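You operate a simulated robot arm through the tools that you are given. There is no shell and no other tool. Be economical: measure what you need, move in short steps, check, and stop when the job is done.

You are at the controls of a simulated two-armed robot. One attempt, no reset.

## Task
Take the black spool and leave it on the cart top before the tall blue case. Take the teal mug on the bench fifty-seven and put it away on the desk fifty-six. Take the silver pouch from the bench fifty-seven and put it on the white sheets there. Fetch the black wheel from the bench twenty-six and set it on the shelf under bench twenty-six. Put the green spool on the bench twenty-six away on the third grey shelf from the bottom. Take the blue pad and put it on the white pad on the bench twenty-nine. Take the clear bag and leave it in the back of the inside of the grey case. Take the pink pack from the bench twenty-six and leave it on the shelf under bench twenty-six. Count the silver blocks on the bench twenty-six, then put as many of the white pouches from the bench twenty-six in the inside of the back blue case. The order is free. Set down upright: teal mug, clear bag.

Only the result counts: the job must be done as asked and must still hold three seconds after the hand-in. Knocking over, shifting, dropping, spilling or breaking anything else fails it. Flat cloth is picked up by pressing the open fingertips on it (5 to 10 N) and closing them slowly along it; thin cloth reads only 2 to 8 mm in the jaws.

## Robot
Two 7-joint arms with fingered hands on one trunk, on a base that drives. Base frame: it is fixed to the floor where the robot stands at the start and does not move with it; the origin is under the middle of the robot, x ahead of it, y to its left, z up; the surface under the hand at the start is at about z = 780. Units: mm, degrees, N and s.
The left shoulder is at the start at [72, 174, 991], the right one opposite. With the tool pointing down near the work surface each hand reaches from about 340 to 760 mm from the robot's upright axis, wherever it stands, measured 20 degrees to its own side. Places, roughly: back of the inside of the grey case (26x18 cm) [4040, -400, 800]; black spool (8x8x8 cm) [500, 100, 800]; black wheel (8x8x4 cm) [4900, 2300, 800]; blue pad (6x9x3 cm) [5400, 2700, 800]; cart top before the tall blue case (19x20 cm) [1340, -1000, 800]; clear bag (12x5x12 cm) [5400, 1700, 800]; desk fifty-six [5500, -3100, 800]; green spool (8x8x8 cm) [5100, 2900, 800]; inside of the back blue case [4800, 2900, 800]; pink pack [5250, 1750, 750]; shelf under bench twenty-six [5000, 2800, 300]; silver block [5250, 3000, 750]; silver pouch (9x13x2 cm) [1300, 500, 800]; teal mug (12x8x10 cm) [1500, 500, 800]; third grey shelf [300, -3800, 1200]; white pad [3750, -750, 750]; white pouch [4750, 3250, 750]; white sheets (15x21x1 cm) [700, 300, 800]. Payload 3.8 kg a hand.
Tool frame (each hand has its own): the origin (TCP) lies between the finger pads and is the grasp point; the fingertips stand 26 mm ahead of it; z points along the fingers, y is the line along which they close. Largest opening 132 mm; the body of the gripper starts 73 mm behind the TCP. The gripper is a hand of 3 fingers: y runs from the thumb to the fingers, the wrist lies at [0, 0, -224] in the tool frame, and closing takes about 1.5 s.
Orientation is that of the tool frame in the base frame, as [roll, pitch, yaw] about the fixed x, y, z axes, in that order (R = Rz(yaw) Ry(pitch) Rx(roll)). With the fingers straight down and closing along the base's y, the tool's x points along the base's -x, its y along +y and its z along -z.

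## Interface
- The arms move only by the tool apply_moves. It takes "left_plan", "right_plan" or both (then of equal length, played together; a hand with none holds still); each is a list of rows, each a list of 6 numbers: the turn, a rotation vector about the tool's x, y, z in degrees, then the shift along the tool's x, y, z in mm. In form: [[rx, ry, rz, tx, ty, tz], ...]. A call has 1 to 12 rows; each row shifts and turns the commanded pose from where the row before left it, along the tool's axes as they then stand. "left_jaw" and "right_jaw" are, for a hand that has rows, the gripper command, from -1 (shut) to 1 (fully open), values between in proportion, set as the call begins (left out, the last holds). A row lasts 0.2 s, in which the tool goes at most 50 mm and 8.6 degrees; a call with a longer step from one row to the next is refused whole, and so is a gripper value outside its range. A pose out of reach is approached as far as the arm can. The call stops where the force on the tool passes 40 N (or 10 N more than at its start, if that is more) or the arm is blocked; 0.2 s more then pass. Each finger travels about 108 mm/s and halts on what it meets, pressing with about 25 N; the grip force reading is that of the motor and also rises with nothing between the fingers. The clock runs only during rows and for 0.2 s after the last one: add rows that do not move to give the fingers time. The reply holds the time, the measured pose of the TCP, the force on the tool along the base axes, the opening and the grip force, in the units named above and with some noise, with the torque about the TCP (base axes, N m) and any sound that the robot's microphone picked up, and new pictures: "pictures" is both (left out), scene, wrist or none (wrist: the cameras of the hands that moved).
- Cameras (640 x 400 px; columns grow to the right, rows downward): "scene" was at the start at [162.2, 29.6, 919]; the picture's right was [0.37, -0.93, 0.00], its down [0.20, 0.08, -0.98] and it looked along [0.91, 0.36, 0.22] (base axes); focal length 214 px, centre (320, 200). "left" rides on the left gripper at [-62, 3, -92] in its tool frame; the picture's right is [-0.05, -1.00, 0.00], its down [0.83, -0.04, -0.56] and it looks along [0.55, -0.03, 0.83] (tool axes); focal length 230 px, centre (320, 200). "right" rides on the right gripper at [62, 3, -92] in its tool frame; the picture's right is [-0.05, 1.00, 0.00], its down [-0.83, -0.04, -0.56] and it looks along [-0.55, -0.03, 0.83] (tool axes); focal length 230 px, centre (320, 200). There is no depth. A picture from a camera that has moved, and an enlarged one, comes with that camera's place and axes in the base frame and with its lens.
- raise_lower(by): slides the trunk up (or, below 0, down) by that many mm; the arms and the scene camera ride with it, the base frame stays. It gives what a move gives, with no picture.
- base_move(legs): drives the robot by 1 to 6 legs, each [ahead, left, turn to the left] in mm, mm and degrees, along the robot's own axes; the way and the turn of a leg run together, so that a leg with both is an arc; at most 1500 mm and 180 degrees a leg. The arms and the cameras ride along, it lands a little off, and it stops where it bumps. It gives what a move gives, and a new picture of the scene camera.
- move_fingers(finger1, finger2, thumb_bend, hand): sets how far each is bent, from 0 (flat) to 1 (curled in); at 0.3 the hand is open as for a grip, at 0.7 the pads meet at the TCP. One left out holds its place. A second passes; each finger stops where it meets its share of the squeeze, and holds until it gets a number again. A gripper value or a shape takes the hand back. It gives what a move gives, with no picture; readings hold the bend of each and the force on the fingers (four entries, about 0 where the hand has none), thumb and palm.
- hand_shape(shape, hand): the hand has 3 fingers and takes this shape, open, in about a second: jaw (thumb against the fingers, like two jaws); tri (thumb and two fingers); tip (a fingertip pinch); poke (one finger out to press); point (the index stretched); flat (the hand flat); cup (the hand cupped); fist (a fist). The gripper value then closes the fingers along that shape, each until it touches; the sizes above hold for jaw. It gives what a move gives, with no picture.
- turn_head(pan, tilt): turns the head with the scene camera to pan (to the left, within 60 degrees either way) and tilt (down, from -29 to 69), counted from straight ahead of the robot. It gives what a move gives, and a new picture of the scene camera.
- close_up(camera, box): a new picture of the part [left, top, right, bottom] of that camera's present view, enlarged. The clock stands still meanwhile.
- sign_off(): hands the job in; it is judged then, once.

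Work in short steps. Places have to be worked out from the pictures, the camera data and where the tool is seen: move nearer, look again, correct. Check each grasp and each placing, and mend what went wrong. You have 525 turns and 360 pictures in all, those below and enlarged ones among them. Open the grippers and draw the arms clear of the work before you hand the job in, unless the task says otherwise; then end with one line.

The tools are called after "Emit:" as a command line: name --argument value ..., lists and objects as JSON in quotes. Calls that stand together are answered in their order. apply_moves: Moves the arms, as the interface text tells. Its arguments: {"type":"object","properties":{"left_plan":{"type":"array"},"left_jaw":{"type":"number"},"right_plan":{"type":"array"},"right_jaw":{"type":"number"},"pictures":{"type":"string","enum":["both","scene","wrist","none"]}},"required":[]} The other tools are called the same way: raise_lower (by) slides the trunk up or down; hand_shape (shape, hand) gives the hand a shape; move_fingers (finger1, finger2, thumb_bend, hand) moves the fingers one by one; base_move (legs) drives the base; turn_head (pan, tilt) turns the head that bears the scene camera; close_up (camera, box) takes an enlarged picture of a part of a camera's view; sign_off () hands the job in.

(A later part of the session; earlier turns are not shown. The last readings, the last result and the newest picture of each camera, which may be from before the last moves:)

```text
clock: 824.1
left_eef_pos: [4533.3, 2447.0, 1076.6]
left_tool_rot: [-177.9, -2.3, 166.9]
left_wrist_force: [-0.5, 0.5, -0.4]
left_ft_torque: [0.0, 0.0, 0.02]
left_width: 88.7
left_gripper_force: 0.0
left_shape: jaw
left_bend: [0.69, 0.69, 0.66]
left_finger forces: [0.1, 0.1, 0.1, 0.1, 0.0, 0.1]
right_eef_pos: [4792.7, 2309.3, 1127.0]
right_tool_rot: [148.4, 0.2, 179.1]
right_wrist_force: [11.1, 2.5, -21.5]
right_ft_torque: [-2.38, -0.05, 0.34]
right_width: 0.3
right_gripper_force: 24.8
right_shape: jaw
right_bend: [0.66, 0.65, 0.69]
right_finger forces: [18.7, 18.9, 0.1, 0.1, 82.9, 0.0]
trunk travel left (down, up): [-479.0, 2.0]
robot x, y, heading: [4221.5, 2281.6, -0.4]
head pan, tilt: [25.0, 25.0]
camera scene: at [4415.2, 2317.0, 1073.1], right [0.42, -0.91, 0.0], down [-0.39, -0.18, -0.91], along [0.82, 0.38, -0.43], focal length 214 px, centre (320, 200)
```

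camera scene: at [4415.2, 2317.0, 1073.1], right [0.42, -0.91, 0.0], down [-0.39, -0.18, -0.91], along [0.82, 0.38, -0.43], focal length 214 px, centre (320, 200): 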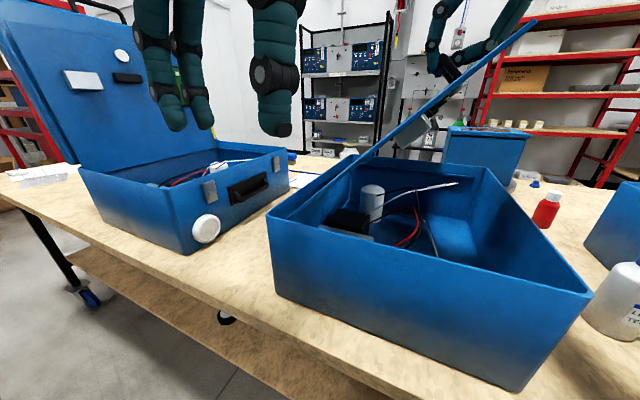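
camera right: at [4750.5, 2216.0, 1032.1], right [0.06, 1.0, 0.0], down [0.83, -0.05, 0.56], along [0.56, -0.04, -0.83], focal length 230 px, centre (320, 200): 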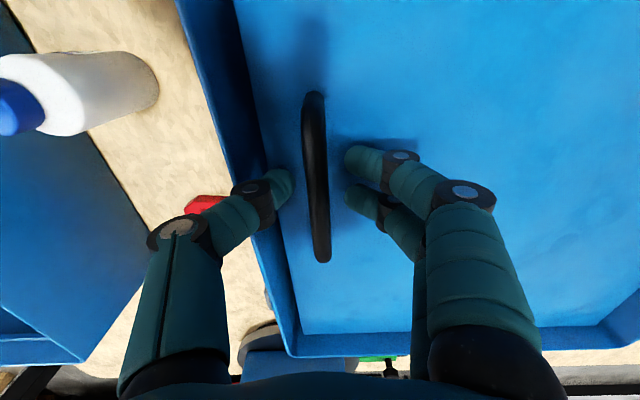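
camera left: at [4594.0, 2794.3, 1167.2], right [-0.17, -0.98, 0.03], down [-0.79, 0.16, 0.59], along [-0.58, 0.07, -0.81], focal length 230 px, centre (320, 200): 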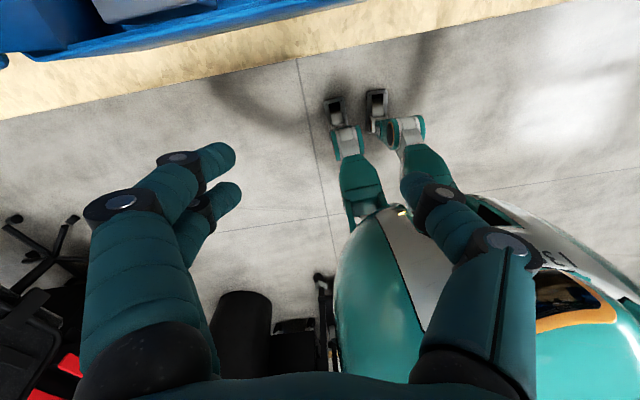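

That tilt presses the thumb on the lid; I undo it, and move the base 30 ahead / 45 left instead to bring the arm back in reach.

Emit:
apply_moves --right_plan '[[8, 0, 0, 0, 0, 0], [8, 0, 0, 0, 0, 0], [8, 0, 0, 0, 0, 0], [8, 0, 0, 0, 0, 0]]' --pictures "none"

Emit:
base_move --legs '[[30, 30, 0]]'

```text
clock: 825.1
left_eef_pos: [4533.6, 2449.3, 1076.7]
left_tool_rot: [-177.8, -2.1, 166.9]
left_wrist_force: [-0.6, -0.1, -0.1]
left_ft_torque: [-0.02, 0.03, -0.01]
left_width: 89.1
left_gripper_force: 0.1
left_shape: jaw
left_bend: [0.69, 0.69, 0.66]
left_finger forces: [0.0, 0.0, 0.1, 0.0, 0.1, 0.1]
right_eef_pos: [4791.8, 2315.4, 1128.9]
right_tool_rot: [-179.9, 0.3, 179.4]
right_wrist_force: [10.2, 9.9, -15.2]
right_ft_torque: [0.08, -0.1, -0.05]
right_width: 0.0
right_gripper_force: 24.6
right_shape: jaw
right_bend: [0.7, 0.7, 0.71]
right_finger forces: [9.8, 10.2, 0.1, 0.0, 18.3, 0.0]
trunk travel left (down, up): [-479.0, 2.0]
robot x, y, heading: [4223.7, 2281.0, 0.1]
head pan, tilt: [25.0, 25.0]
```

```text
clock: 826.0
left_eef_pos: [4560.5, 2476.1, 1078.4]
left_tool_rot: [-177.9, -2.0, 166.8]
left_wrist_force: [-0.5, 0.4, 0.4]
left_ft_torque: [0.02, 0.0, 0.03]
left_width: 88.9
left_gripper_force: 0.0
left_shape: jaw
left_bend: [0.69, 0.69, 0.66]
left_finger forces: [0.0, 0.0, 0.1, 0.0, 0.0, 0.0]
right_eef_pos: [4820.3, 2340.1, 1132.0]
right_tool_rot: [-179.9, 0.6, 179.3]
right_wrist_force: [-1.2, -2.7, 0.0]
right_ft_torque: [0.02, 0.03, -0.04]
right_width: 0.0
right_gripper_force: 25.1
right_shape: jaw
right_bend: [0.71, 0.71, 0.73]
right_finger forces: [0.0, 0.0, 0.1, 0.0, 1.9, 0.0]
trunk travel left (down, up): [-479.0, 2.0]
robot x, y, heading: [4250.7, 2309.4, -0.3]
head pan, tilt: [25.0, 25.0]
camera scene: at [4441.8, 2346.0, 1074.1], right [0.42, -0.91, 0.0], down [-0.38, -0.18, -0.91], along [0.82, 0.38, -0.42], focal length 214 px, centre (320, 200)
```

scene: 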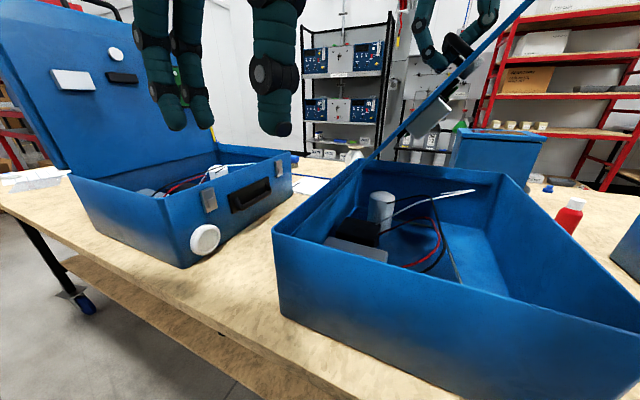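

Lid at ~60° and the hook is relaxed. I move the left hand away from the lid's path and continue the arc.

Emit:
apply_moves --left_plan '[[0, 0, 0, 12, 45, 0], [0, 0, 0, 12, 45, 0], [0, 0, 0, 12, 45, 0], [0, 0, 0, 12, 45, 0]]' --right_plan '[[0, 0, 0, 0, 12.5, -9], [0, 0, 0, 0, 12.5, -9], [0, 0, 0, 0, 15.5, -5], [0, 0, 0, 0, 15.5, -5]]' --pictures "none"

```text
clock: 827.0
left_eef_pos: [4553.2, 2662.6, 1073.0]
left_tool_rot: [-177.9, -2.0, 166.8]
left_wrist_force: [-0.7, 0.1, -0.8]
left_ft_torque: [-0.01, 0.0, 0.01]
left_width: 88.8
left_gripper_force: 0.0
left_shape: jaw
left_bend: [0.69, 0.69, 0.66]
left_finger forces: [0.0, 0.0, 0.1, 0.0, 0.0, 0.0]
right_eef_pos: [4802.2, 2365.4, 1150.8]
right_tool_rot: [-179.9, 0.6, 179.3]
right_wrist_force: [1.3, -1.1, -1.1]
right_ft_torque: [0.0, 0.05, 0.0]
right_width: 0.0
right_gripper_force: 24.4
right_shape: jaw
right_bend: [0.71, 0.71, 0.73]
right_finger forces: [0.0, 0.0, 0.1, 0.0, 0.1, 0.0]
right hand out of reach, approached as far as the arm can: row 1, 2, 3, 4
trunk travel left (down, up): [-479.0, 2.0]
robot x, y, heading: [4251.8, 2312.9, -0.3]
head pan, tilt: [25.0, 25.0]
```

I use the base again: 15 ahead, 65 left, carrying the lid past vertical.

Emit:
base_move --legs '[[10, 65, 0]]'

```text
clock: 828.3
left_eef_pos: [4565.9, 2725.3, 1073.2]
left_tool_rot: [-177.9, -2.1, 166.8]
left_wrist_force: [-1.9, 0.1, 0.5]
left_ft_torque: [0.0, -0.02, 0.01]
left_width: 89.0
left_gripper_force: 0.0
left_shape: jaw
left_bend: [0.69, 0.69, 0.66]
left_finger forces: [0.0, 0.0, 0.1, 0.0, 0.0, 0.0]
right_eef_pos: [4813.2, 2426.6, 1150.5]
right_tool_rot: [-180.0, 0.4, 179.2]
right_wrist_force: [-0.3, 0.0, -1.9]
right_ft_torque: [0.02, 0.0, 0.0]
right_width: 0.1
right_gripper_force: 24.7
right_shape: jaw
right_bend: [0.71, 0.71, 0.73]
right_finger forces: [0.0, 0.0, 0.0, 0.0, 1.8, 0.0]
trunk travel left (down, up): [-479.0, 2.0]
robot x, y, heading: [4258.9, 2372.9, -0.2]
head pan, tilt: [25.0, 25.0]
camera scene: at [4452.4, 2410.4, 1073.7], right [0.42, -0.91, 0.0], down [-0.38, -0.18, -0.91], along [0.82, 0.38, -0.42], focal length 214 px, centre (320, 200)
```

scene: 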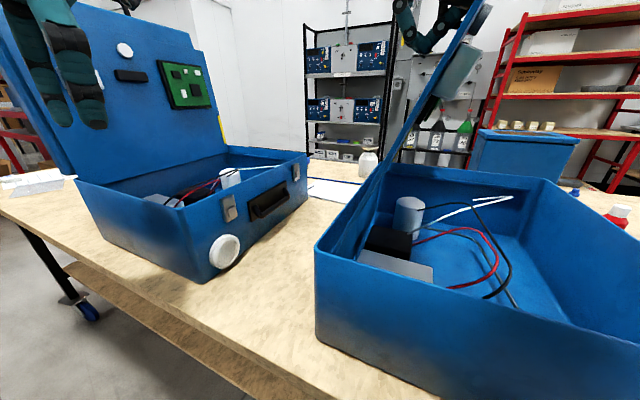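

Nearly vertical; another 60 mm to the left.

Emit:
base_move --legs '[[0, 62, 0]]'

Emit:
apply_moves --right_plan '[[0, 0, 0, 0, 0, 0]]' --pictures "wrist"

```text
clock: 829.5
left_eef_pos: [4564.7, 2787.5, 1073.2]
left_tool_rot: [-178.0, -2.1, 166.7]
left_wrist_force: [-0.5, -0.1, 0.8]
left_ft_torque: [-0.02, -0.01, -0.02]
left_width: 89.0
left_gripper_force: 0.1
left_shape: jaw
left_bend: [0.69, 0.69, 0.66]
left_finger forces: [0.0, 0.0, 0.1, 0.0, 0.1, 0.0]
right_eef_pos: [4813.9, 2487.0, 1149.2]
right_tool_rot: [-179.9, 0.5, 179.2]
right_wrist_force: [-0.2, -0.2, -1.1]
right_ft_torque: [0.01, 0.0, 0.02]
right_width: 0.0
right_gripper_force: 24.3
right_shape: jaw
right_bend: [0.71, 0.71, 0.73]
right_finger forces: [0.1, 0.1, 0.1, 0.0, 0.7, 0.0]
trunk travel left (down, up): [-479.0, 2.0]
robot x, y, heading: [4263.5, 2434.0, -0.4]
head pan, tilt: [25.0, 25.0]
camera scene: at [4452.5, 2472.0, 1073.8], right [0.42, -0.91, 0.0], down [-0.38, -0.18, -0.91], along [0.82, 0.38, -0.42], focal length 214 px, centre (320, 200)
```

scene: 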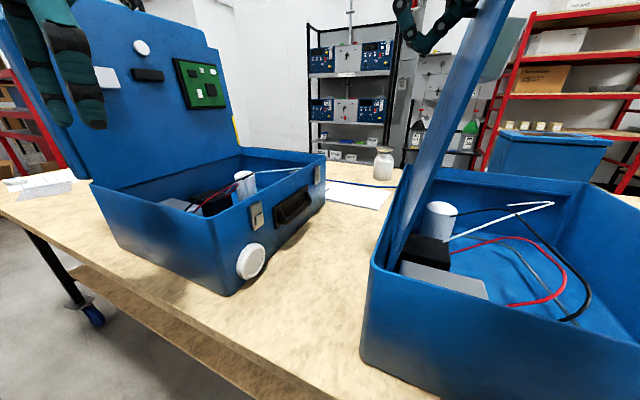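

```text
clock: 829.9
left_eef_pos: [4565.3, 2787.2, 1073.6]
left_tool_rot: [-177.9, -2.1, 166.7]
left_wrist_force: [-0.6, 0.2, -0.2]
left_ft_torque: [-0.03, 0.05, 0.02]
left_width: 88.6
left_gripper_force: 0.2
left_shape: jaw
left_bend: [0.69, 0.69, 0.66]
left_finger forces: [0.1, 0.0, 0.0, 0.1, 0.0, 0.0]
right_eef_pos: [4813.8, 2488.2, 1149.9]
right_tool_rot: [-180.0, 0.5, 179.1]
right_wrist_force: [-0.5, -0.7, 0.0]
right_ft_torque: [0.02, 0.03, -0.02]
right_width: 0.1
right_gripper_force: 25.3
right_shape: jaw
right_bend: [0.71, 0.71, 0.73]
right_finger forces: [0.0, 0.1, 0.0, 0.1, 0.7, 0.0]
trunk travel left (down, up): [-479.0, 2.0]
robot x, y, heading: [4262.5, 2435.3, -0.2]
head pan, tilt: [25.0, 25.0]
camera right: at [4750.6, 2491.5, 1240.9], right [0.07, 1.0, 0.0], down [0.83, -0.05, 0.56], along [0.56, -0.04, -0.83], focal length 230 px, centre (320, 200)
```

right: 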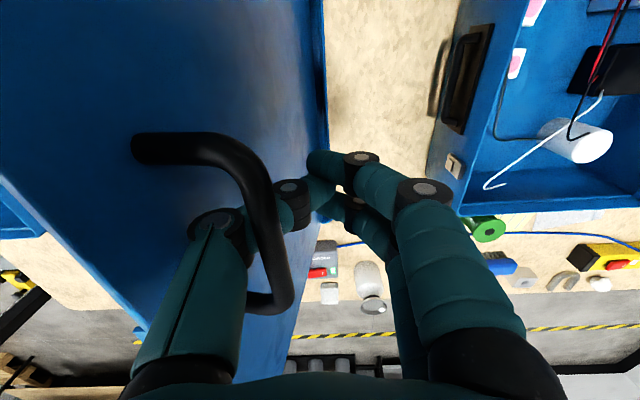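

Still slightly short of vertical. Another 80 mm left.

Emit:
base_move --legs '[[0, 80, 0]]'

```text
clock: 831.3
left_eef_pos: [4565.1, 2863.4, 1073.8]
left_tool_rot: [-178.0, -2.1, 166.7]
left_wrist_force: [0.3, -0.6, 0.1]
left_ft_torque: [-0.03, 0.01, 0.0]
left_width: 89.1
left_gripper_force: 0.1
left_shape: jaw
left_bend: [0.69, 0.69, 0.66]
left_finger forces: [0.0, 0.1, 0.1, 0.1, 0.0, 0.0]
right_eef_pos: [4813.7, 2565.1, 1146.6]
right_tool_rot: [-179.9, 0.4, 179.0]
right_wrist_force: [-3.7, -22.5, -12.5]
right_ft_torque: [0.74, -0.06, -0.08]
right_width: 0.0
right_gripper_force: 25.7
right_shape: jaw
right_bend: [0.71, 0.71, 0.74]
right_finger forces: [0.0, 0.0, 0.1, 0.1, 24.5, 0.1]
trunk travel left (down, up): [-479.0, 2.0]
robot x, y, heading: [4262.4, 2515.7, -0.2]
head pan, tilt: [25.0, 25.0]
camera scene: at [4453.1, 2549.2, 1073.6], right [0.42, -0.91, 0.0], down [-0.38, -0.17, -0.91], along [0.82, 0.38, -0.42], focal length 214 px, centre (320, 200)
```

scene: 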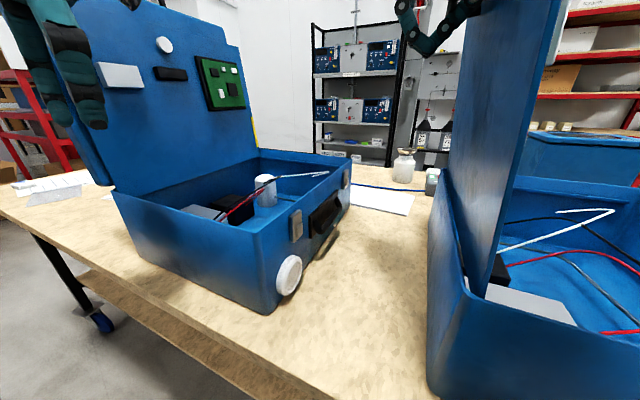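

The lid is at its open stop (resisting now). I ease back 8 mm and lift the hand out of the bail.

Emit:
base_move --legs '[[0, -10, 0]]'

Emit:
apply_moves --right_plan '[[0, 0, 0, 0, 0, -15], [0, 0, 0, 0, 0, -20], [0, 0, 0, 0, 0, -25], [0, 0, 0, 0, 0, -30]]' --pictures "wrist"

```text
clock: 832.0
left_eef_pos: [4565.7, 2857.0, 1073.3]
left_tool_rot: [-177.8, -2.0, 166.6]
left_wrist_force: [-0.3, 1.0, -1.4]
left_ft_torque: [-0.01, -0.04, 0.03]
left_width: 89.1
left_gripper_force: 0.0
left_shape: jaw
left_bend: [0.69, 0.69, 0.66]
left_finger forces: [0.1, 0.1, 0.0, 0.0, 0.0, 0.0]
right_eef_pos: [4814.3, 2557.8, 1147.7]
right_tool_rot: [-179.6, 0.4, 179.0]
right_wrist_force: [-0.6, -0.1, -4.4]
right_ft_torque: [0.08, 0.0, 0.04]
right_width: 0.0
right_gripper_force: 24.5
right_shape: jaw
right_bend: [0.71, 0.71, 0.74]
right_finger forces: [0.0, 0.1, 0.0, 0.0, 4.9, 0.0]
trunk travel left (down, up): [-479.0, 2.0]
robot x, y, heading: [4258.8, 2507.2, -0.0]
head pan, tilt: [25.0, 25.0]
camera scene: at [4453.1, 2542.4, 1073.7], right [0.42, -0.91, 0.0], down [-0.38, -0.18, -0.91], along [0.82, 0.38, -0.42], focal length 214 px, centre (320, 200)
```

scene: 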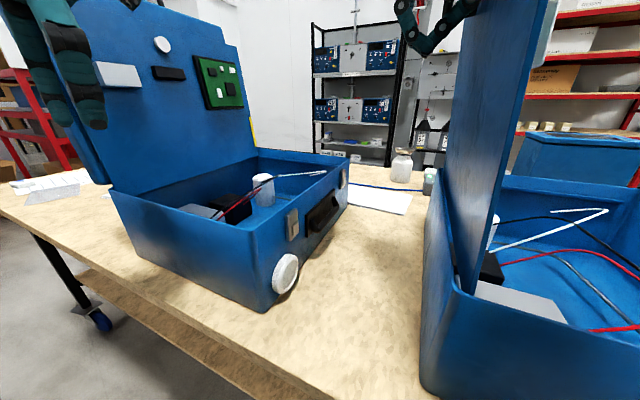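

```text
clock: 832.6
left_eef_pos: [4567.4, 2856.4, 1072.0]
left_tool_rot: [-177.8, -2.3, 166.5]
left_wrist_force: [0.6, -0.4, 0.5]
left_ft_torque: [-0.01, -0.04, -0.05]
left_width: 89.0
left_gripper_force: 0.1
left_shape: jaw
left_bend: [0.69, 0.69, 0.66]
left_finger forces: [0.0, 0.1, 0.0, 0.1, 0.1, 0.1]
right_eef_pos: [4813.1, 2548.7, 1153.5]
right_tool_rot: [-179.4, -1.1, 178.6]
right_wrist_force: [7.6, -3.3, -27.4]
right_ft_torque: [0.55, 0.15, 0.19]
right_width: 0.0
right_gripper_force: 24.7
right_shape: jaw
right_bend: [0.71, 0.71, 0.74]
right_finger forces: [0.0, 0.0, 0.1, 0.0, 38.3, 0.0]
right hand out of reach, approached as far as the arm can: row 1, 2
trunk travel left (down, up): [-479.0, 2.0]
robot x, y, heading: [4263.6, 2504.2, -0.3]
head pan, tilt: [25.0, 25.0]
stopped in row 2 (right hand): the force on the tool passed its limit at 49 N (the readings are from after the stop); the commanded pose is now the measured one
camera right: at [4752.7, 2553.4, 1246.2], right [0.08, 1.0, -0.01], down [0.84, -0.06, 0.54], along [0.54, -0.05, -0.84], focal length 230 px, centre (320, 200)
```

right: 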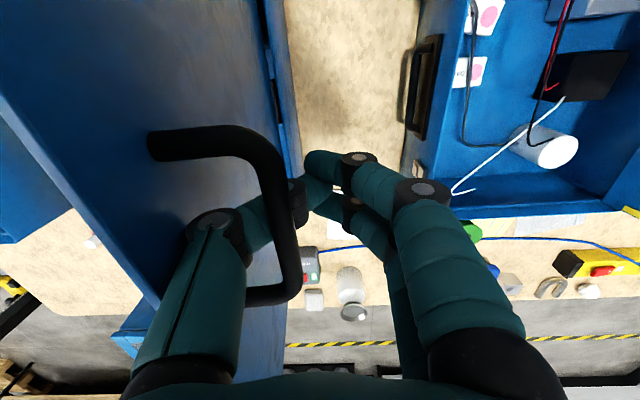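

The hand encloses the bar. I open only the two fingers (not the thumb, which would push the lid), then lift.

Emit:
move_fingers --hand "right" --finger1 0.4 --finger2 0.4

Emit:
apply_moves --right_plan '[[0, 0, 0, 0, 3, -10], [0, 0, 0, 0, 3, -15], [0, 0, 0, 0, 3, -20], [0, 0, 0, 0, 0, -25]]' --pictures "wrist"

```text
clock: 833.4
left_eef_pos: [4568.2, 2856.0, 1074.3]
left_tool_rot: [-177.8, -2.1, 166.5]
left_wrist_force: [-0.4, -0.5, 0.3]
left_ft_torque: [-0.01, -0.02, 0.01]
left_width: 88.6
left_gripper_force: 0.0
left_shape: jaw
left_bend: [0.69, 0.69, 0.66]
left_finger forces: [0.1, 0.0, 0.0, 0.0, 0.2, 0.0]
right_eef_pos: [4813.1, 2546.6, 1151.7]
right_tool_rot: [-179.3, -1.5, 178.3]
right_wrist_force: [5.5, -3.9, -25.4]
right_ft_torque: [0.25, 0.14, 0.13]
right_width: 38.7
right_gripper_force: 29.0
right_shape: fingers
right_bend: [0.4, 0.4, 0.76]
right_finger forces: [0.0, 0.0, 0.0, 0.2, 58.9, 0.0]
trunk travel left (down, up): [-479.0, 2.0]
robot x, y, heading: [4258.9, 2504.4, -0.2]
head pan, tilt: [25.0, 25.0]
stopped (right hand): the force on the tool passed its limit at 40 N (the readings are from after the stop); the commanded pose is now the measured one
```

```text
clock: 833.7
left_eef_pos: [4567.6, 2856.6, 1073.3]
left_tool_rot: [-177.8, -2.1, 166.5]
left_wrist_force: [0.5, 0.6, 0.6]
left_ft_torque: [0.02, 0.0, -0.01]
left_width: 88.8
left_gripper_force: 0.1
left_shape: jaw
left_bend: [0.69, 0.69, 0.66]
left_finger forces: [0.0, 0.1, 0.0, 0.1, 0.0, 0.0]
right_eef_pos: [4812.5, 2545.1, 1149.5]
right_tool_rot: [-179.2, -1.9, 178.1]
right_wrist_force: [10.9, -3.3, -21.3]
right_ft_torque: [0.23, 0.26, 0.37]
right_width: 37.2
right_gripper_force: 25.8
right_shape: fingers
right_bend: [0.4, 0.4, 0.76]
right_finger forces: [0.0, 0.0, 0.0, 0.0, 52.0, 0.0]
right hand out of reach, approached as far as the arm can: row 1
trunk travel left (down, up): [-479.0, 2.0]
robot x, y, heading: [4260.0, 2503.7, -0.4]
head pan, tilt: [25.0, 25.0]
stopped in row 1 (right hand): the force on the tool passed its limit at 43 N (the readings are from after the stop); the commanded pose is now the measured one
camera right: at [4753.4, 2550.8, 1244.1], right [0.08, 1.0, -0.02], down [0.85, -0.06, 0.53], along [0.53, -0.06, -0.85], focal length 230 px, centre (320, 200)
```

right: 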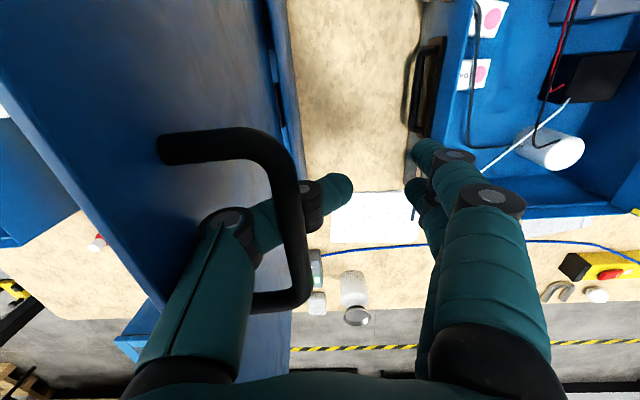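

The thumb tip hooks under the bar; I straighten it a little (it stays in the gap) and lift.

Emit:
move_fingers --hand "right" --thumb_bend 0.6

Emit:
apply_moves --right_plan '[[0, 0, 0, 0, 0, -8], [0, 0, 0, 0, 0, -10], [0, 0, 0, 0, 0, -15], [0, 0, 0, 0, 0, -20]]' --pictures "wrist"

```text
clock: 834.7
left_eef_pos: [4564.5, 2857.4, 1073.3]
left_tool_rot: [-177.9, -2.0, 166.5]
left_wrist_force: [0.4, 0.1, -0.3]
left_ft_torque: [0.03, 0.03, -0.01]
left_width: 89.1
left_gripper_force: 0.1
left_shape: jaw
left_bend: [0.69, 0.69, 0.66]
left_finger forces: [0.0, 0.1, 0.0, 0.0, 0.0, 0.0]
right_eef_pos: [4807.5, 2546.6, 1154.5]
right_tool_rot: [-179.3, -1.7, 178.2]
right_wrist_force: [-0.4, 1.5, -0.4]
right_ft_torque: [-0.08, -0.01, -0.02]
right_width: 67.1
right_gripper_force: 1.0
right_shape: fingers
right_bend: [0.4, 0.4, 0.6]
right_finger forces: [0.0, 0.0, 0.1, 0.0, 1.5, 0.0]
trunk travel left (down, up): [-479.0, 2.0]
robot x, y, heading: [4257.2, 2508.3, -0.2]
head pan, tilt: [25.0, 25.0]
```

```text
clock: 835.7
left_eef_pos: [4563.8, 2856.9, 1074.1]
left_tool_rot: [-177.8, -1.9, 166.6]
left_wrist_force: [-0.3, -0.3, 0.8]
left_ft_torque: [0.01, -0.04, 0.05]
left_width: 89.0
left_gripper_force: 0.1
left_shape: jaw
left_bend: [0.69, 0.69, 0.66]
left_finger forces: [0.0, 0.1, 0.0, 0.1, 0.1, 0.1]
right_eef_pos: [4794.8, 2531.8, 1206.6]
right_tool_rot: [-179.4, -1.4, 178.4]
right_wrist_force: [0.0, 2.0, 1.2]
right_ft_torque: [-0.04, -0.02, 0.02]
right_width: 67.0
right_gripper_force: 0.9
right_shape: fingers
right_bend: [0.4, 0.4, 0.6]
right_finger forces: [0.1, 0.0, 0.0, 0.0, 1.8, 0.0]
right hand out of reach, approached as far as the arm can: row 1, 2, 3, 4
trunk travel left (down, up): [-479.0, 2.0]
robot x, y, heading: [4260.2, 2504.3, -0.4]
head pan, tilt: [25.0, 25.0]
camera right: at [4734.6, 2537.5, 1300.8], right [0.08, 1.0, -0.01], down [0.84, -0.06, 0.54], along [0.53, -0.05, -0.84], focal length 230 px, centre (320, 200)
```

right: 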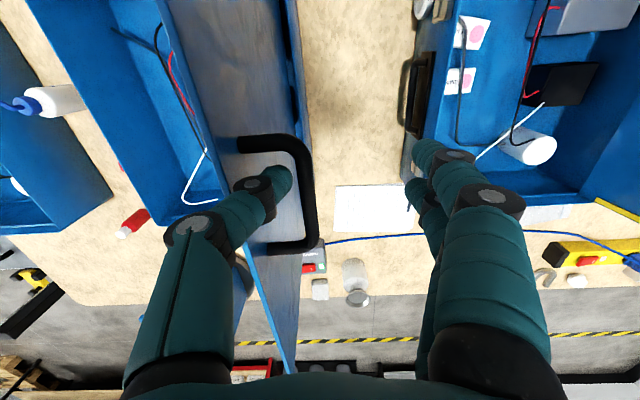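

Almost out. Base 20 mm ahead for reach, then 45 mm more up.

Emit:
base_move --legs '[[20, 12, 0]]'

Emit:
apply_moves --right_plan '[[0, 0, 0, 0, 0, -20], [0, 0, 0, 0, 0, -25]]' --pictures "wrist"

```text
clock: 836.5
left_eef_pos: [4584.8, 2868.0, 1073.3]
left_tool_rot: [-177.9, -2.0, 166.7]
left_wrist_force: [0.1, -0.3, -0.2]
left_ft_torque: [0.01, 0.0, -0.03]
left_width: 89.4
left_gripper_force: 0.0
left_shape: jaw
left_bend: [0.69, 0.69, 0.66]
left_finger forces: [0.0, 0.0, 0.0, 0.0, 0.0, 0.0]
right_eef_pos: [4814.3, 2541.3, 1206.2]
right_tool_rot: [-179.3, -1.5, 178.3]
right_wrist_force: [-0.1, 0.5, 1.0]
right_ft_torque: [-0.01, -0.03, -0.03]
right_width: 67.0
right_gripper_force: 0.7
right_shape: fingers
right_bend: [0.4, 0.4, 0.6]
right_finger forces: [0.0, 0.1, 0.1, 0.1, 1.4, 0.0]
trunk travel left (down, up): [-479.0, 2.0]
robot x, y, heading: [4278.4, 2518.1, -0.2]
head pan, tilt: [25.0, 25.0]
camera scene: at [4471.0, 2552.4, 1074.2], right [0.42, -0.91, 0.0], down [-0.38, -0.18, -0.91], along [0.82, 0.38, -0.42], focal length 214 px, centre (320, 200)
```

scene: 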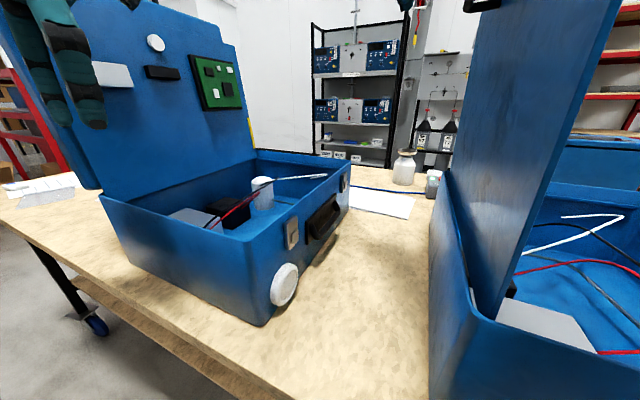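

```text
clock: 837.1
left_eef_pos: [4584.1, 2867.2, 1073.6]
left_tool_rot: [-177.8, -2.0, 166.5]
left_wrist_force: [0.3, 0.2, -0.1]
left_ft_torque: [0.04, -0.02, -0.01]
left_width: 89.4
left_gripper_force: 0.1
left_shape: jaw
left_bend: [0.69, 0.69, 0.66]
left_finger forces: [0.0, 0.0, 0.0, 0.0, 0.1, 0.0]
right_eef_pos: [4805.0, 2538.3, 1235.0]
right_tool_rot: [-179.1, -1.3, 178.7]
right_wrist_force: [-0.9, 1.7, 1.7]
right_ft_torque: [0.01, 0.03, 0.0]
right_width: 66.4
right_gripper_force: 1.0
right_shape: fingers
right_bend: [0.4, 0.4, 0.6]
right_finger forces: [0.0, 0.0, 0.0, 0.0, 1.4, 0.0]
right hand out of reach, approached as far as the arm can: row 1, 2
trunk travel left (down, up): [-479.0, 2.0]
robot x, y, heading: [4278.7, 2511.0, -0.4]
head pan, tilt: [25.0, 25.0]
camera right: at [4746.1, 2543.0, 1328.6], right [0.07, 1.0, -0.01], down [0.84, -0.05, 0.54], along [0.53, -0.05, -0.84], focal length 230 px, centre (320, 200)
```

right: 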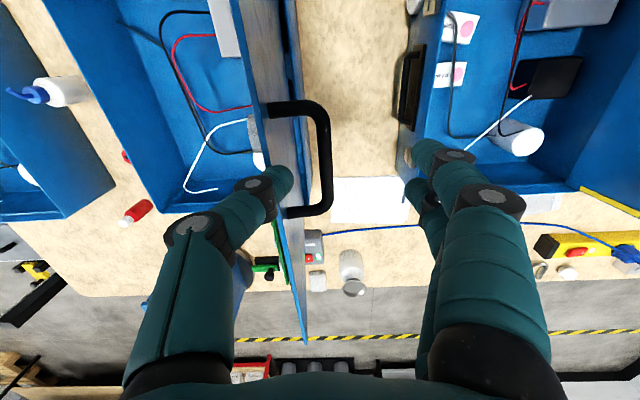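

The thumb is now above the bar. I slide the hand off toward +y by the base, and check that the lid stays.

Emit:
base_move --legs '[[0, 70, 0]]'

Emit:
apply_moves --right_plan '[[0, 0, 0, 0, 0, 0]]' --pictures "wrist"

```text
clock: 838.4
left_eef_pos: [4585.2, 2939.1, 1072.9]
left_tool_rot: [-178.0, -2.0, 166.7]
left_wrist_force: [0.3, 0.1, 0.1]
left_ft_torque: [0.0, 0.01, 0.02]
left_width: 89.1
left_gripper_force: 0.0
left_shape: jaw
left_bend: [0.69, 0.69, 0.66]
left_finger forces: [0.0, 0.0, 0.1, 0.0, 0.0, 0.0]
right_eef_pos: [4806.4, 2609.2, 1235.5]
right_tool_rot: [-179.3, -1.5, 178.7]
right_wrist_force: [0.3, -0.1, 0.1]
right_ft_torque: [-0.01, 0.0, 0.02]
right_width: 67.5
right_gripper_force: 0.0
right_shape: fingers
right_bend: [0.4, 0.4, 0.6]
right_finger forces: [0.1, 0.0, 0.0, 0.0, 0.0, 0.0]
trunk travel left (down, up): [-479.0, 2.0]
robot x, y, heading: [4282.1, 2589.6, -0.4]
head pan, tilt: [25.0, 25.0]
camera scene: at [4472.2, 2623.7, 1073.8], right [0.42, -0.91, 0.0], down [-0.38, -0.18, -0.91], along [0.82, 0.38, -0.42], focal length 214 px, centre (320, 200)
```

scene: 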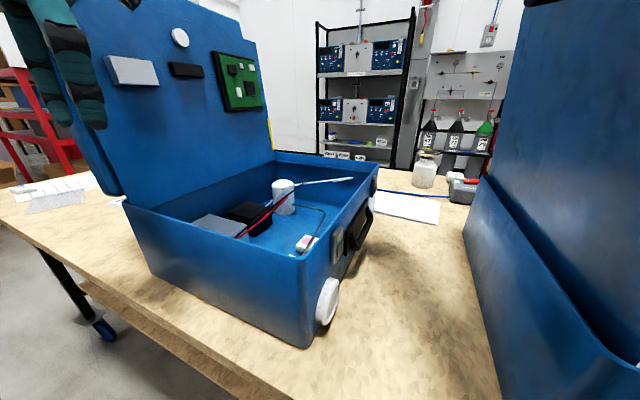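

```text
clock: 838.8
left_eef_pos: [4584.6, 2936.7, 1073.5]
left_tool_rot: [-177.9, -2.1, 166.6]
left_wrist_force: [-0.8, -0.3, -0.6]
left_ft_torque: [0.0, -0.02, 0.01]
left_width: 88.9
left_gripper_force: 0.1
left_shape: jaw
left_bend: [0.69, 0.69, 0.66]
left_finger forces: [0.1, 0.0, 0.0, 0.0, 0.0, 0.0]
right_eef_pos: [4807.8, 2607.9, 1234.8]
right_tool_rot: [-179.2, -1.3, 178.6]
right_wrist_force: [-0.1, -0.5, 0.5]
right_ft_torque: [0.02, -0.01, 0.0]
right_width: 67.5
right_gripper_force: 0.1
right_shape: fingers
right_bend: [0.4, 0.4, 0.6]
right_finger forces: [0.1, 0.1, 0.0, 0.1, 0.1, 0.1]
trunk travel left (down, up): [-479.0, 2.0]
robot x, y, heading: [4284.6, 2585.8, -0.0]
head pan, tilt: [25.0, 25.0]
camera right: at [4746.9, 2612.8, 1328.1], right [0.07, 1.0, -0.02], down [0.84, -0.05, 0.54], along [0.53, -0.05, -0.84], focal length 230 px, centre (320, 200)
```

right: 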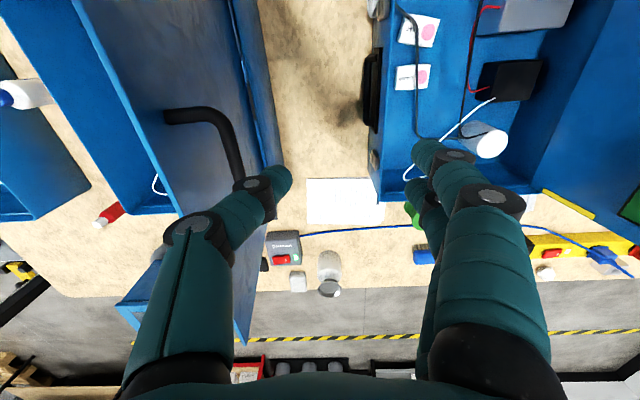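

The lid stays open by itself. I back straight out and drive round to the far side for the green spool.

Emit:
base_move --legs '[[-480, 0, 0], [0, -1100, 0], [0, -1050, 0], [1300, 0, 0], [1100, 0, 0]]'

Emit:
base_move --legs '[[0, 1150, 0], [0, 1150, 0], [0, 0, 180], [330, 0, 0]]'

```text
clock: 871.8
left_eef_pos: [6468.9, 707.5, 1073.3]
left_tool_rot: [-177.8, -2.0, 165.4]
left_wrist_force: [-0.2, 0.6, -0.5]
left_ft_torque: [0.02, 0.01, 0.03]
left_width: 89.2
left_gripper_force: 0.0
left_shape: jaw
left_bend: [0.69, 0.69, 0.66]
left_finger forces: [0.0, 0.0, 0.0, 0.0, 0.1, 0.0]
right_eef_pos: [6683.8, 372.2, 1234.5]
right_tool_rot: [-179.3, -1.4, 177.5]
right_wrist_force: [0.1, 0.5, -0.1]
right_ft_torque: [0.01, -0.02, 0.02]
right_width: 67.4
right_gripper_force: 0.0
right_shape: fingers
right_bend: [0.4, 0.4, 0.6]
right_finger forces: [0.0, 0.1, 0.2, 0.0, 0.0, 0.0]
trunk travel left (down, up): [-479.0, 2.0]
robot x, y, heading: [6155.6, 362.9, -1.6]
head pan, tilt: [25.0, 25.0]
camera scene: at [6350.4, 395.1, 1073.9], right [0.4, -0.92, 0.0], down [-0.39, -0.17, -0.91], along [0.83, 0.36, -0.42], focal length 214 px, centre (320, 200)
```

scene: 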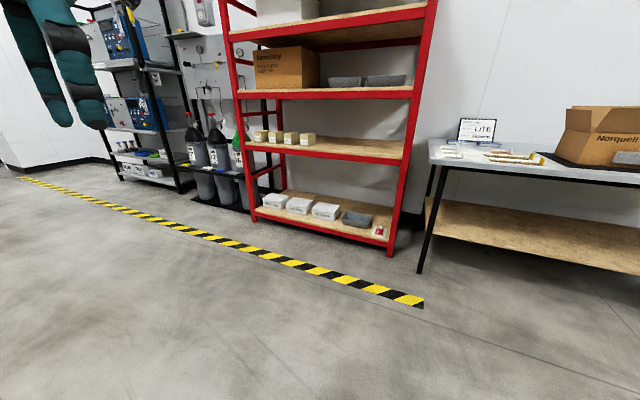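

```text
clock: 901.0
left_eef_pos: [5595.7, 2303.9, 1073.9]
left_tool_rot: [-177.9, -2.0, -15.5]
left_wrist_force: [-0.7, -0.3, -0.2]
left_ft_torque: [-0.03, 0.0, 0.04]
left_width: 88.9
left_gripper_force: 0.1
left_shape: jaw
left_bend: [0.69, 0.69, 0.66]
left_finger forces: [0.1, 0.0, 0.0, 0.1, 0.1, 0.1]
right_eef_pos: [5387.3, 2643.0, 1234.3]
right_tool_rot: [-179.2, -1.4, -3.4]
right_wrist_force: [0.5, 0.8, -0.2]
right_ft_torque: [-0.03, -0.03, -0.02]
right_width: 67.7
right_gripper_force: 0.0
right_shape: fingers
right_bend: [0.4, 0.4, 0.6]
right_finger forces: [0.1, 0.0, 0.0, 0.0, 0.1, 0.0]
trunk travel left (down, up): [-479.0, 2.0]
robot x, y, heading: [5911.3, 2645.9, 177.5]
head pan, tilt: [25.0, 25.0]
camera scene: at [5718.4, 2613.6, 1073.9], right [-0.38, 0.92, 0.0], down [0.39, 0.16, -0.91], along [-0.84, -0.35, -0.42], focal length 214 px, centre (320, 200)
```

scene: 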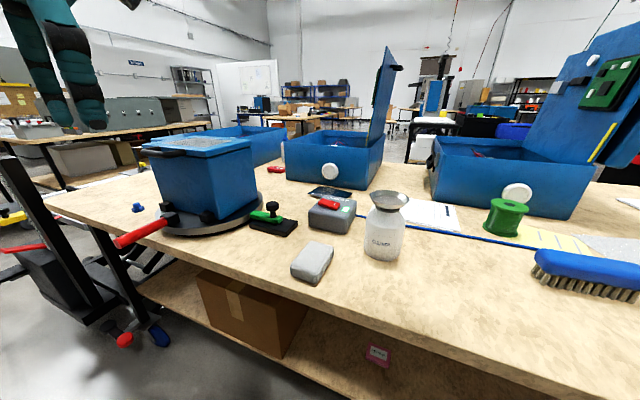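

Spool at about (5145, 2857). I close in and bring the right hand over it.

Emit:
base_move --legs '[[105, -95, 2.5]]'

Emit:
raise_lower --by -90

Emit:
apply_moves --right_plan '[[-0.8, 1.4, 0, -35, -30, 0], [0, 0, 0, -35, -30, 0], [0, 0, 0, -35, -30, 0], [0, 0, 0, -25, -22, 20], [0, 0, 0, 0, 0, 45], [0, 0, 0, 0, 0, 45], [0, 0, 0, 0, 0, 45]]' --right_jaw 1 --pictures "wrist"

```text
clock: 902.5
left_eef_pos: [5507.6, 2387.9, 1075.2]
left_tool_rot: [-177.9, -1.9, -13.1]
left_wrist_force: [-0.6, 0.3, -0.4]
left_ft_torque: [-0.03, 0.01, 0.01]
left_width: 89.1
left_gripper_force: 0.1
left_shape: jaw
left_bend: [0.69, 0.69, 0.66]
left_finger forces: [0.0, 0.1, 0.0, 0.0, 0.0, 0.1]
right_eef_pos: [5284.9, 2715.8, 1235.6]
right_tool_rot: [-179.2, -1.4, -0.9]
right_wrist_force: [0.4, -1.2, -0.6]
right_ft_torque: [0.02, 0.02, 0.01]
right_width: 67.5
right_gripper_force: 0.0
right_shape: fingers
right_bend: [0.4, 0.4, 0.6]
right_finger forces: [0.0, 0.0, 0.0, 0.0, 0.0, 0.0]
trunk travel left (down, up): [-479.0, 2.0]
robot x, y, heading: [5807.5, 2740.1, -179.9]
head pan, tilt: [25.0, 25.0]
camera scene: at [5617.1, 2701.2, 1073.9], right [-0.42, 0.91, 0.0], down [0.38, 0.18, -0.91], along [-0.82, -0.38, -0.42], focal length 214 px, centre (320, 200)
```

scene: 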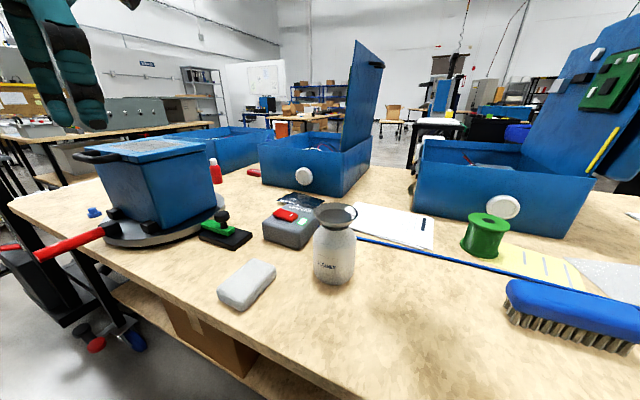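

```text
clock: 903.7
left_eef_pos: [5508.8, 2388.5, 984.0]
left_tool_rot: [-177.8, -2.0, -13.0]
left_wrist_force: [0.5, -0.4, 0.2]
left_ft_torque: [0.01, -0.02, 0.01]
left_width: 89.0
left_gripper_force: 0.0
left_shape: jaw
left_bend: [0.69, 0.69, 0.66]
left_finger forces: [0.1, 0.0, 0.0, 0.0, 0.0, 0.0]
right_eef_pos: [5241.2, 2714.9, 984.9]
right_tool_rot: [-178.8, -18.3, -0.8]
right_wrist_force: [-1.0, 0.1, -0.2]
right_ft_torque: [-0.01, -0.01, 0.02]
right_width: 67.8
right_gripper_force: 0.1
right_shape: fingers
right_bend: [0.4, 0.4, 0.6]
right_finger forces: [0.0, 0.1, 0.1, 0.0, 0.0, 0.0]
trunk travel left (down, up): [-389.0, 92.0]
robot x, y, heading: [5811.3, 2743.3, -179.8]
head pan, tilt: [25.0, 25.0]
```

```text
clock: 905.3
left_eef_pos: [5510.6, 2388.4, 984.7]
left_tool_rot: [-177.9, -1.8, -13.0]
left_wrist_force: [0.2, -0.3, 0.7]
left_ft_torque: [0.03, 0.04, 0.03]
left_width: 89.1
left_gripper_force: 0.0
left_shape: jaw
left_bend: [0.69, 0.69, 0.66]
left_finger forces: [0.1, 0.1, 0.1, 0.0, 0.1, 0.0]
right_eef_pos: [5236.2, 2859.5, 802.7]
right_tool_rot: [-179.9, -18.7, -1.1]
right_wrist_force: [-10.6, 7.6, 38.2]
right_ft_torque: [-1.39, 0.51, -0.39]
right_width: 132.1
right_gripper_force: 0.1
right_shape: jaw
right_bend: [0.3, 0.25, 0.29]
right_finger forces: [0.0, 27.6, 0.0, 0.1, 10.9, 0.0]
right hand out of reach, approached as far as the arm can: row 1, 2, 3, 4
trunk travel left (down, up): [-389.0, 92.0]
robot x, y, heading: [5806.1, 2744.2, -180.2]
head pan, tilt: [25.0, 25.0]
camera right: at [5265.1, 2853.7, 908.8], right [-0.07, -1.0, -0.02], down [-0.96, 0.06, 0.26], along [-0.26, 0.03, -0.97], focal length 230 px, centre (320, 200)
```

right: 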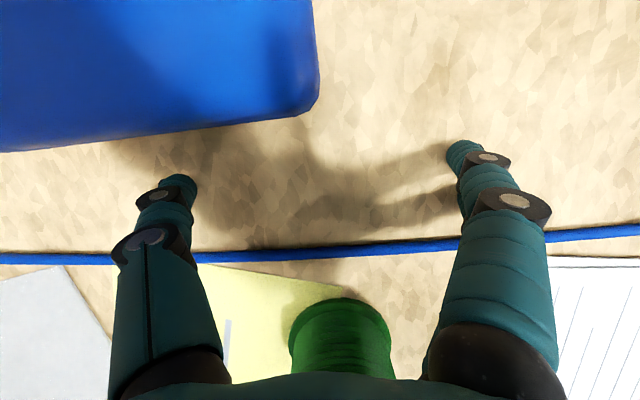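

The hand came down on the bench (tilted) beside the spool, nothing was knocked. I lift and level it.

Emit:
apply_moves --right_plan '[[0, 0, 0, 0, 0, -30], [0, 0, 0, 0, 0, -45], [0, 0, 0, 0, 0, -45], [0, -6.3, 0, 0, 0, 0], [0, -6.3, 0, 0, 0, 0], [0, -6.1, 0, 0, 0, 0]]' --pictures "wrist"

```text
clock: 906.7
left_eef_pos: [5507.4, 2388.2, 982.7]
left_tool_rot: [-177.9, -2.0, -13.1]
left_wrist_force: [0.2, 0.0, -0.7]
left_ft_torque: [-0.01, 0.01, 0.01]
left_width: 88.6
left_gripper_force: 0.0
left_shape: jaw
left_bend: [0.69, 0.69, 0.66]
left_finger forces: [0.0, 0.0, 0.0, 0.0, 0.0, 0.0]
right_eef_pos: [5199.4, 2859.3, 905.9]
right_tool_rot: [-179.7, -1.0, -1.0]
right_wrist_force: [-0.2, 0.1, 0.8]
right_ft_torque: [0.0, 0.01, 0.02]
right_width: 131.9
right_gripper_force: 0.0
right_shape: jaw
right_bend: [0.3, 0.3, 0.3]
right_finger forces: [0.0, 0.0, 0.1, 0.0, 0.0, 0.0]
trunk travel left (down, up): [-389.0, 92.0]
robot x, y, heading: [5808.7, 2742.6, -180.1]
head pan, tilt: [25.0, 25.0]
camera right: at [5258.5, 2853.3, 999.3], right [-0.07, -1.0, -0.01], down [-0.84, 0.05, 0.54], along [-0.54, 0.04, -0.84], focal length 230 px, centre (320, 200)
```

right: 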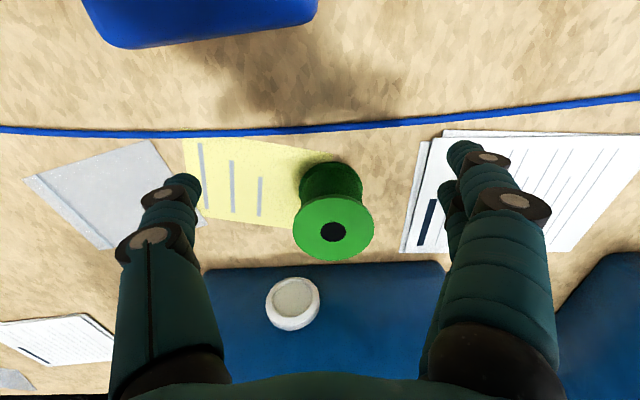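

Spool centre ≈(5140, 2850). I raise 30, move over it, descend, and close.

Emit:
apply_moves --right_plan '[[0, -1, 0, 0, 0, -30], [0, 0, 0, -30, 5, 0], [0, 0, 0, -29, 4, 0], [0, 0, 0, 0, 0, 40], [0, 0, 0, 0, 0, 45], [0, 0, 0, 0, 0, 28], [0, 0, 0, 0, 0, 0]]' --pictures "wrist"

```text
clock: 908.3
left_eef_pos: [5508.2, 2388.3, 984.2]
left_tool_rot: [-177.9, -2.0, -13.1]
left_wrist_force: [-1.0, -1.1, -0.9]
left_ft_torque: [-0.03, 0.01, -0.03]
left_width: 89.1
left_gripper_force: 0.1
left_shape: jaw
left_bend: [0.69, 0.69, 0.66]
left_finger forces: [0.1, 0.0, 0.0, 0.1, 0.1, 0.1]
right_eef_pos: [5139.0, 2851.0, 823.5]
right_tool_rot: [-179.8, 0.0, -0.8]
right_wrist_force: [-0.5, 0.1, 0.0]
right_ft_torque: [-0.02, -0.02, -0.02]
right_width: 131.9
right_gripper_force: 0.1
right_shape: jaw
right_bend: [0.3, 0.3, 0.3]
right_finger forces: [0.1, 0.0, 0.0, 0.1, 0.1, 0.1]
trunk travel left (down, up): [-389.0, 92.0]
robot x, y, heading: [5805.3, 2739.4, -180.1]
head pan, tilt: [25.0, 25.0]
camera right: at [5199.4, 2844.7, 915.1], right [-0.07, -1.0, -0.01], down [-0.83, 0.05, 0.56], along [-0.55, 0.04, -0.83], focal length 230 px, centre (320, 200)
```

right: 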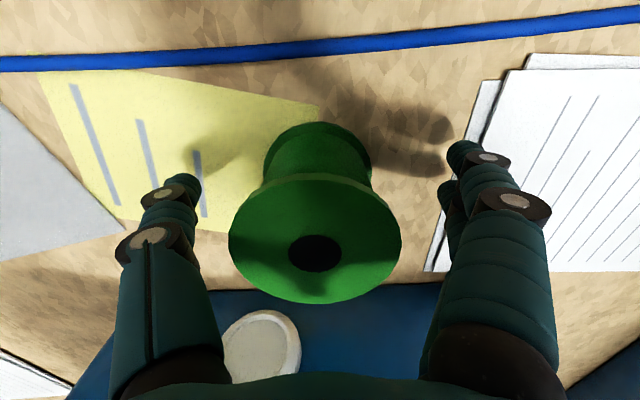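

Well placed; close and lift.

Emit:
apply_moves --right_plan '[[0, 0, 0, 0, 0, 0], [0, 0, 0, 0, 0, 0], [0, 0, 0, 0, 0, 0], [0, 0, 0, 0, 0, 0], [0, 0, 0, 0, 0, 0], [0, 0, 0, 0, 0, 0], [0, 0, 0, 0, 0, 0]]' --right_jaw -1 --pictures "none"

Emit:
apply_moves --right_plan '[[0, 0, 0, 0, 0, -30], [0, 0, 0, 0, 0, -45], [0, 0, 0, 0, 0, -45], [0, 0, 0, 0, 0, -45], [0, 0, 0, 20, 0, -30], [0, 0, 0, 40, 0, 0], [0, 0, 0, 40, 0, 0], [0, 0, 0, 40, 0, 0]]' --pictures "none"

```text
clock: 909.9
left_eef_pos: [5508.3, 2387.6, 983.7]
left_tool_rot: [-177.9, -2.1, -12.9]
left_wrist_force: [0.3, 0.3, -0.1]
left_ft_torque: [0.0, 0.0, 0.0]
left_width: 88.9
left_gripper_force: 0.0
left_shape: jaw
left_bend: [0.69, 0.69, 0.66]
left_finger forces: [0.0, 0.0, 0.1, 0.0, 0.0, 0.1]
right_eef_pos: [5137.0, 2850.4, 823.9]
right_tool_rot: [-179.6, 0.0, -0.8]
right_wrist_force: [1.9, 0.2, 0.3]
right_ft_torque: [0.0, 0.0, 0.0]
right_width: 49.2
right_gripper_force: 25.2
right_shape: jaw
right_bend: [0.73, 0.73, 0.7]
right_finger forces: [10.5, 11.4, 0.0, 0.0, 21.2, 0.0]
trunk travel left (down, up): [-389.0, 92.0]
robot x, y, heading: [5810.1, 2741.3, -179.9]
head pan, tilt: [25.0, 25.0]
```

```text
clock: 911.7
left_eef_pos: [5508.5, 2388.4, 983.6]
left_tool_rot: [-177.9, -2.0, -13.0]
left_wrist_force: [-0.1, 0.6, 0.4]
left_ft_torque: [0.02, 0.03, 0.01]
left_width: 89.0
left_gripper_force: 0.1
left_shape: jaw
left_bend: [0.69, 0.69, 0.66]
left_finger forces: [0.0, 0.0, 0.0, 0.1, 0.0, 0.0]
right_eef_pos: [5280.8, 2848.2, 1018.5]
right_tool_rot: [-179.5, -0.1, -0.8]
right_wrist_force: [0.0, -0.4, -3.2]
right_ft_torque: [-0.04, -0.05, 0.01]
right_width: 49.1
right_gripper_force: 24.4
right_shape: jaw
right_bend: [0.73, 0.73, 0.7]
right_finger forces: [10.6, 11.5, 0.1, 0.0, 20.9, 0.0]
trunk travel left (down, up): [-389.0, 92.0]
robot x, y, heading: [5812.9, 2739.5, -180.1]
head pan, tilt: [25.0, 25.0]
```

Spool held. I drive to the grey shelf: round bench 26, along the lanes, past the cart, then face −y.

Emit:
base_move --legs '[[-340, 0, 0], [0, 1150, 0], [0, 1140, 0], [1400, 0, 0], [1400, 0, 0], [750, 0, 0]]'

Emit:
base_move --legs '[[0, 1050, 0], [0, 1030, 0], [680, 0, 0], [0, 620, 0], [1330, 0, 0], [0, 0, 90]]'

```text
clock: 950.5
left_eef_pos: [2346.3, -38.1, 984.4]
left_tool_rot: [-177.9, -2.1, -11.6]
left_wrist_force: [-0.9, 0.2, 0.2]
left_ft_torque: [0.0, 0.0, 0.01]
left_width: 88.8
left_gripper_force: 0.0
left_shape: jaw
left_bend: [0.69, 0.69, 0.66]
left_finger forces: [0.0, 0.0, 0.1, 0.0, 0.0, 0.0]
right_eef_pos: [2107.4, 417.7, 1018.1]
right_tool_rot: [-179.6, -0.1, 0.3]
right_wrist_force: [-0.3, -0.2, -3.5]
right_ft_torque: [-0.03, 0.01, -0.03]
right_width: 48.8
right_gripper_force: 25.0
right_shape: jaw
right_bend: [0.73, 0.73, 0.7]
right_finger forces: [10.6, 11.4, 0.0, 0.1, 20.8, 0.0]
trunk travel left (down, up): [-389.0, 92.0]
robot x, y, heading: [2639.8, 321.5, -178.5]
head pan, tilt: [25.0, 25.0]
camera scene: at [2459.2, 278.3, 952.9], right [-0.44, 0.9, 0.0], down [0.38, 0.19, -0.91], along [-0.81, -0.4, -0.42], focal length 214 px, centre (320, 200)
```

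scene: 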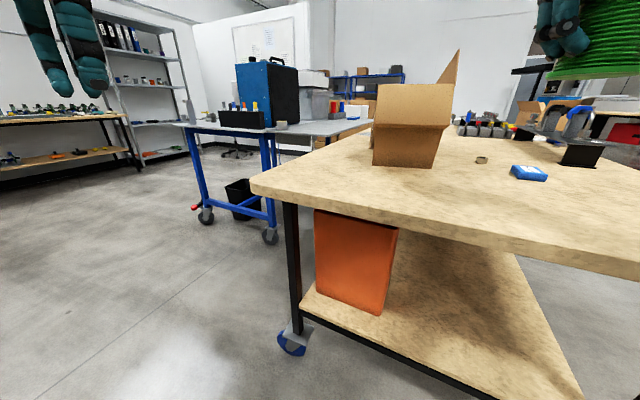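

```text
clock: 987.9
left_eef_pos: [1117.2, -2725.6, 984.4]
left_tool_rot: [-177.8, -2.1, 81.4]
left_wrist_force: [-0.3, 0.0, -0.2]
left_ft_torque: [0.0, -0.01, 0.0]
left_width: 89.2
left_gripper_force: 0.0
left_shape: jaw
left_bend: [0.69, 0.69, 0.66]
left_finger forces: [0.0, 0.0, 0.1, 0.0, 0.0, 0.0]
right_eef_pos: [674.8, -2987.8, 1017.0]
right_tool_rot: [-179.6, 0.0, 93.5]
right_wrist_force: [0.4, 0.2, -3.2]
right_ft_torque: [0.05, 0.01, -0.04]
right_width: 48.5
right_gripper_force: 24.6
right_shape: jaw
right_bend: [0.74, 0.73, 0.7]
right_finger forces: [10.0, 11.5, 0.0, 0.0, 20.8, 0.0]
trunk travel left (down, up): [-389.0, 92.0]
robot x, y, heading: [741.1, -2450.7, -85.4]
head pan, tilt: [25.0, 25.0]
camera scene: at [793.2, -2629.5, 952.9], right [-0.87, -0.49, 0.0], down [-0.21, 0.37, -0.91], along [0.45, -0.79, -0.42], focal length 214 px, centre (320, 200)
```

scene: 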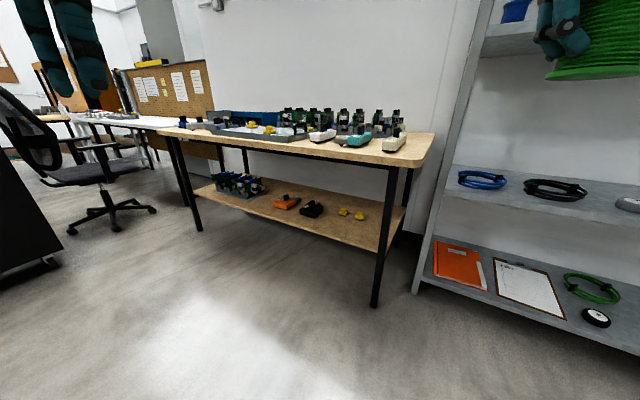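

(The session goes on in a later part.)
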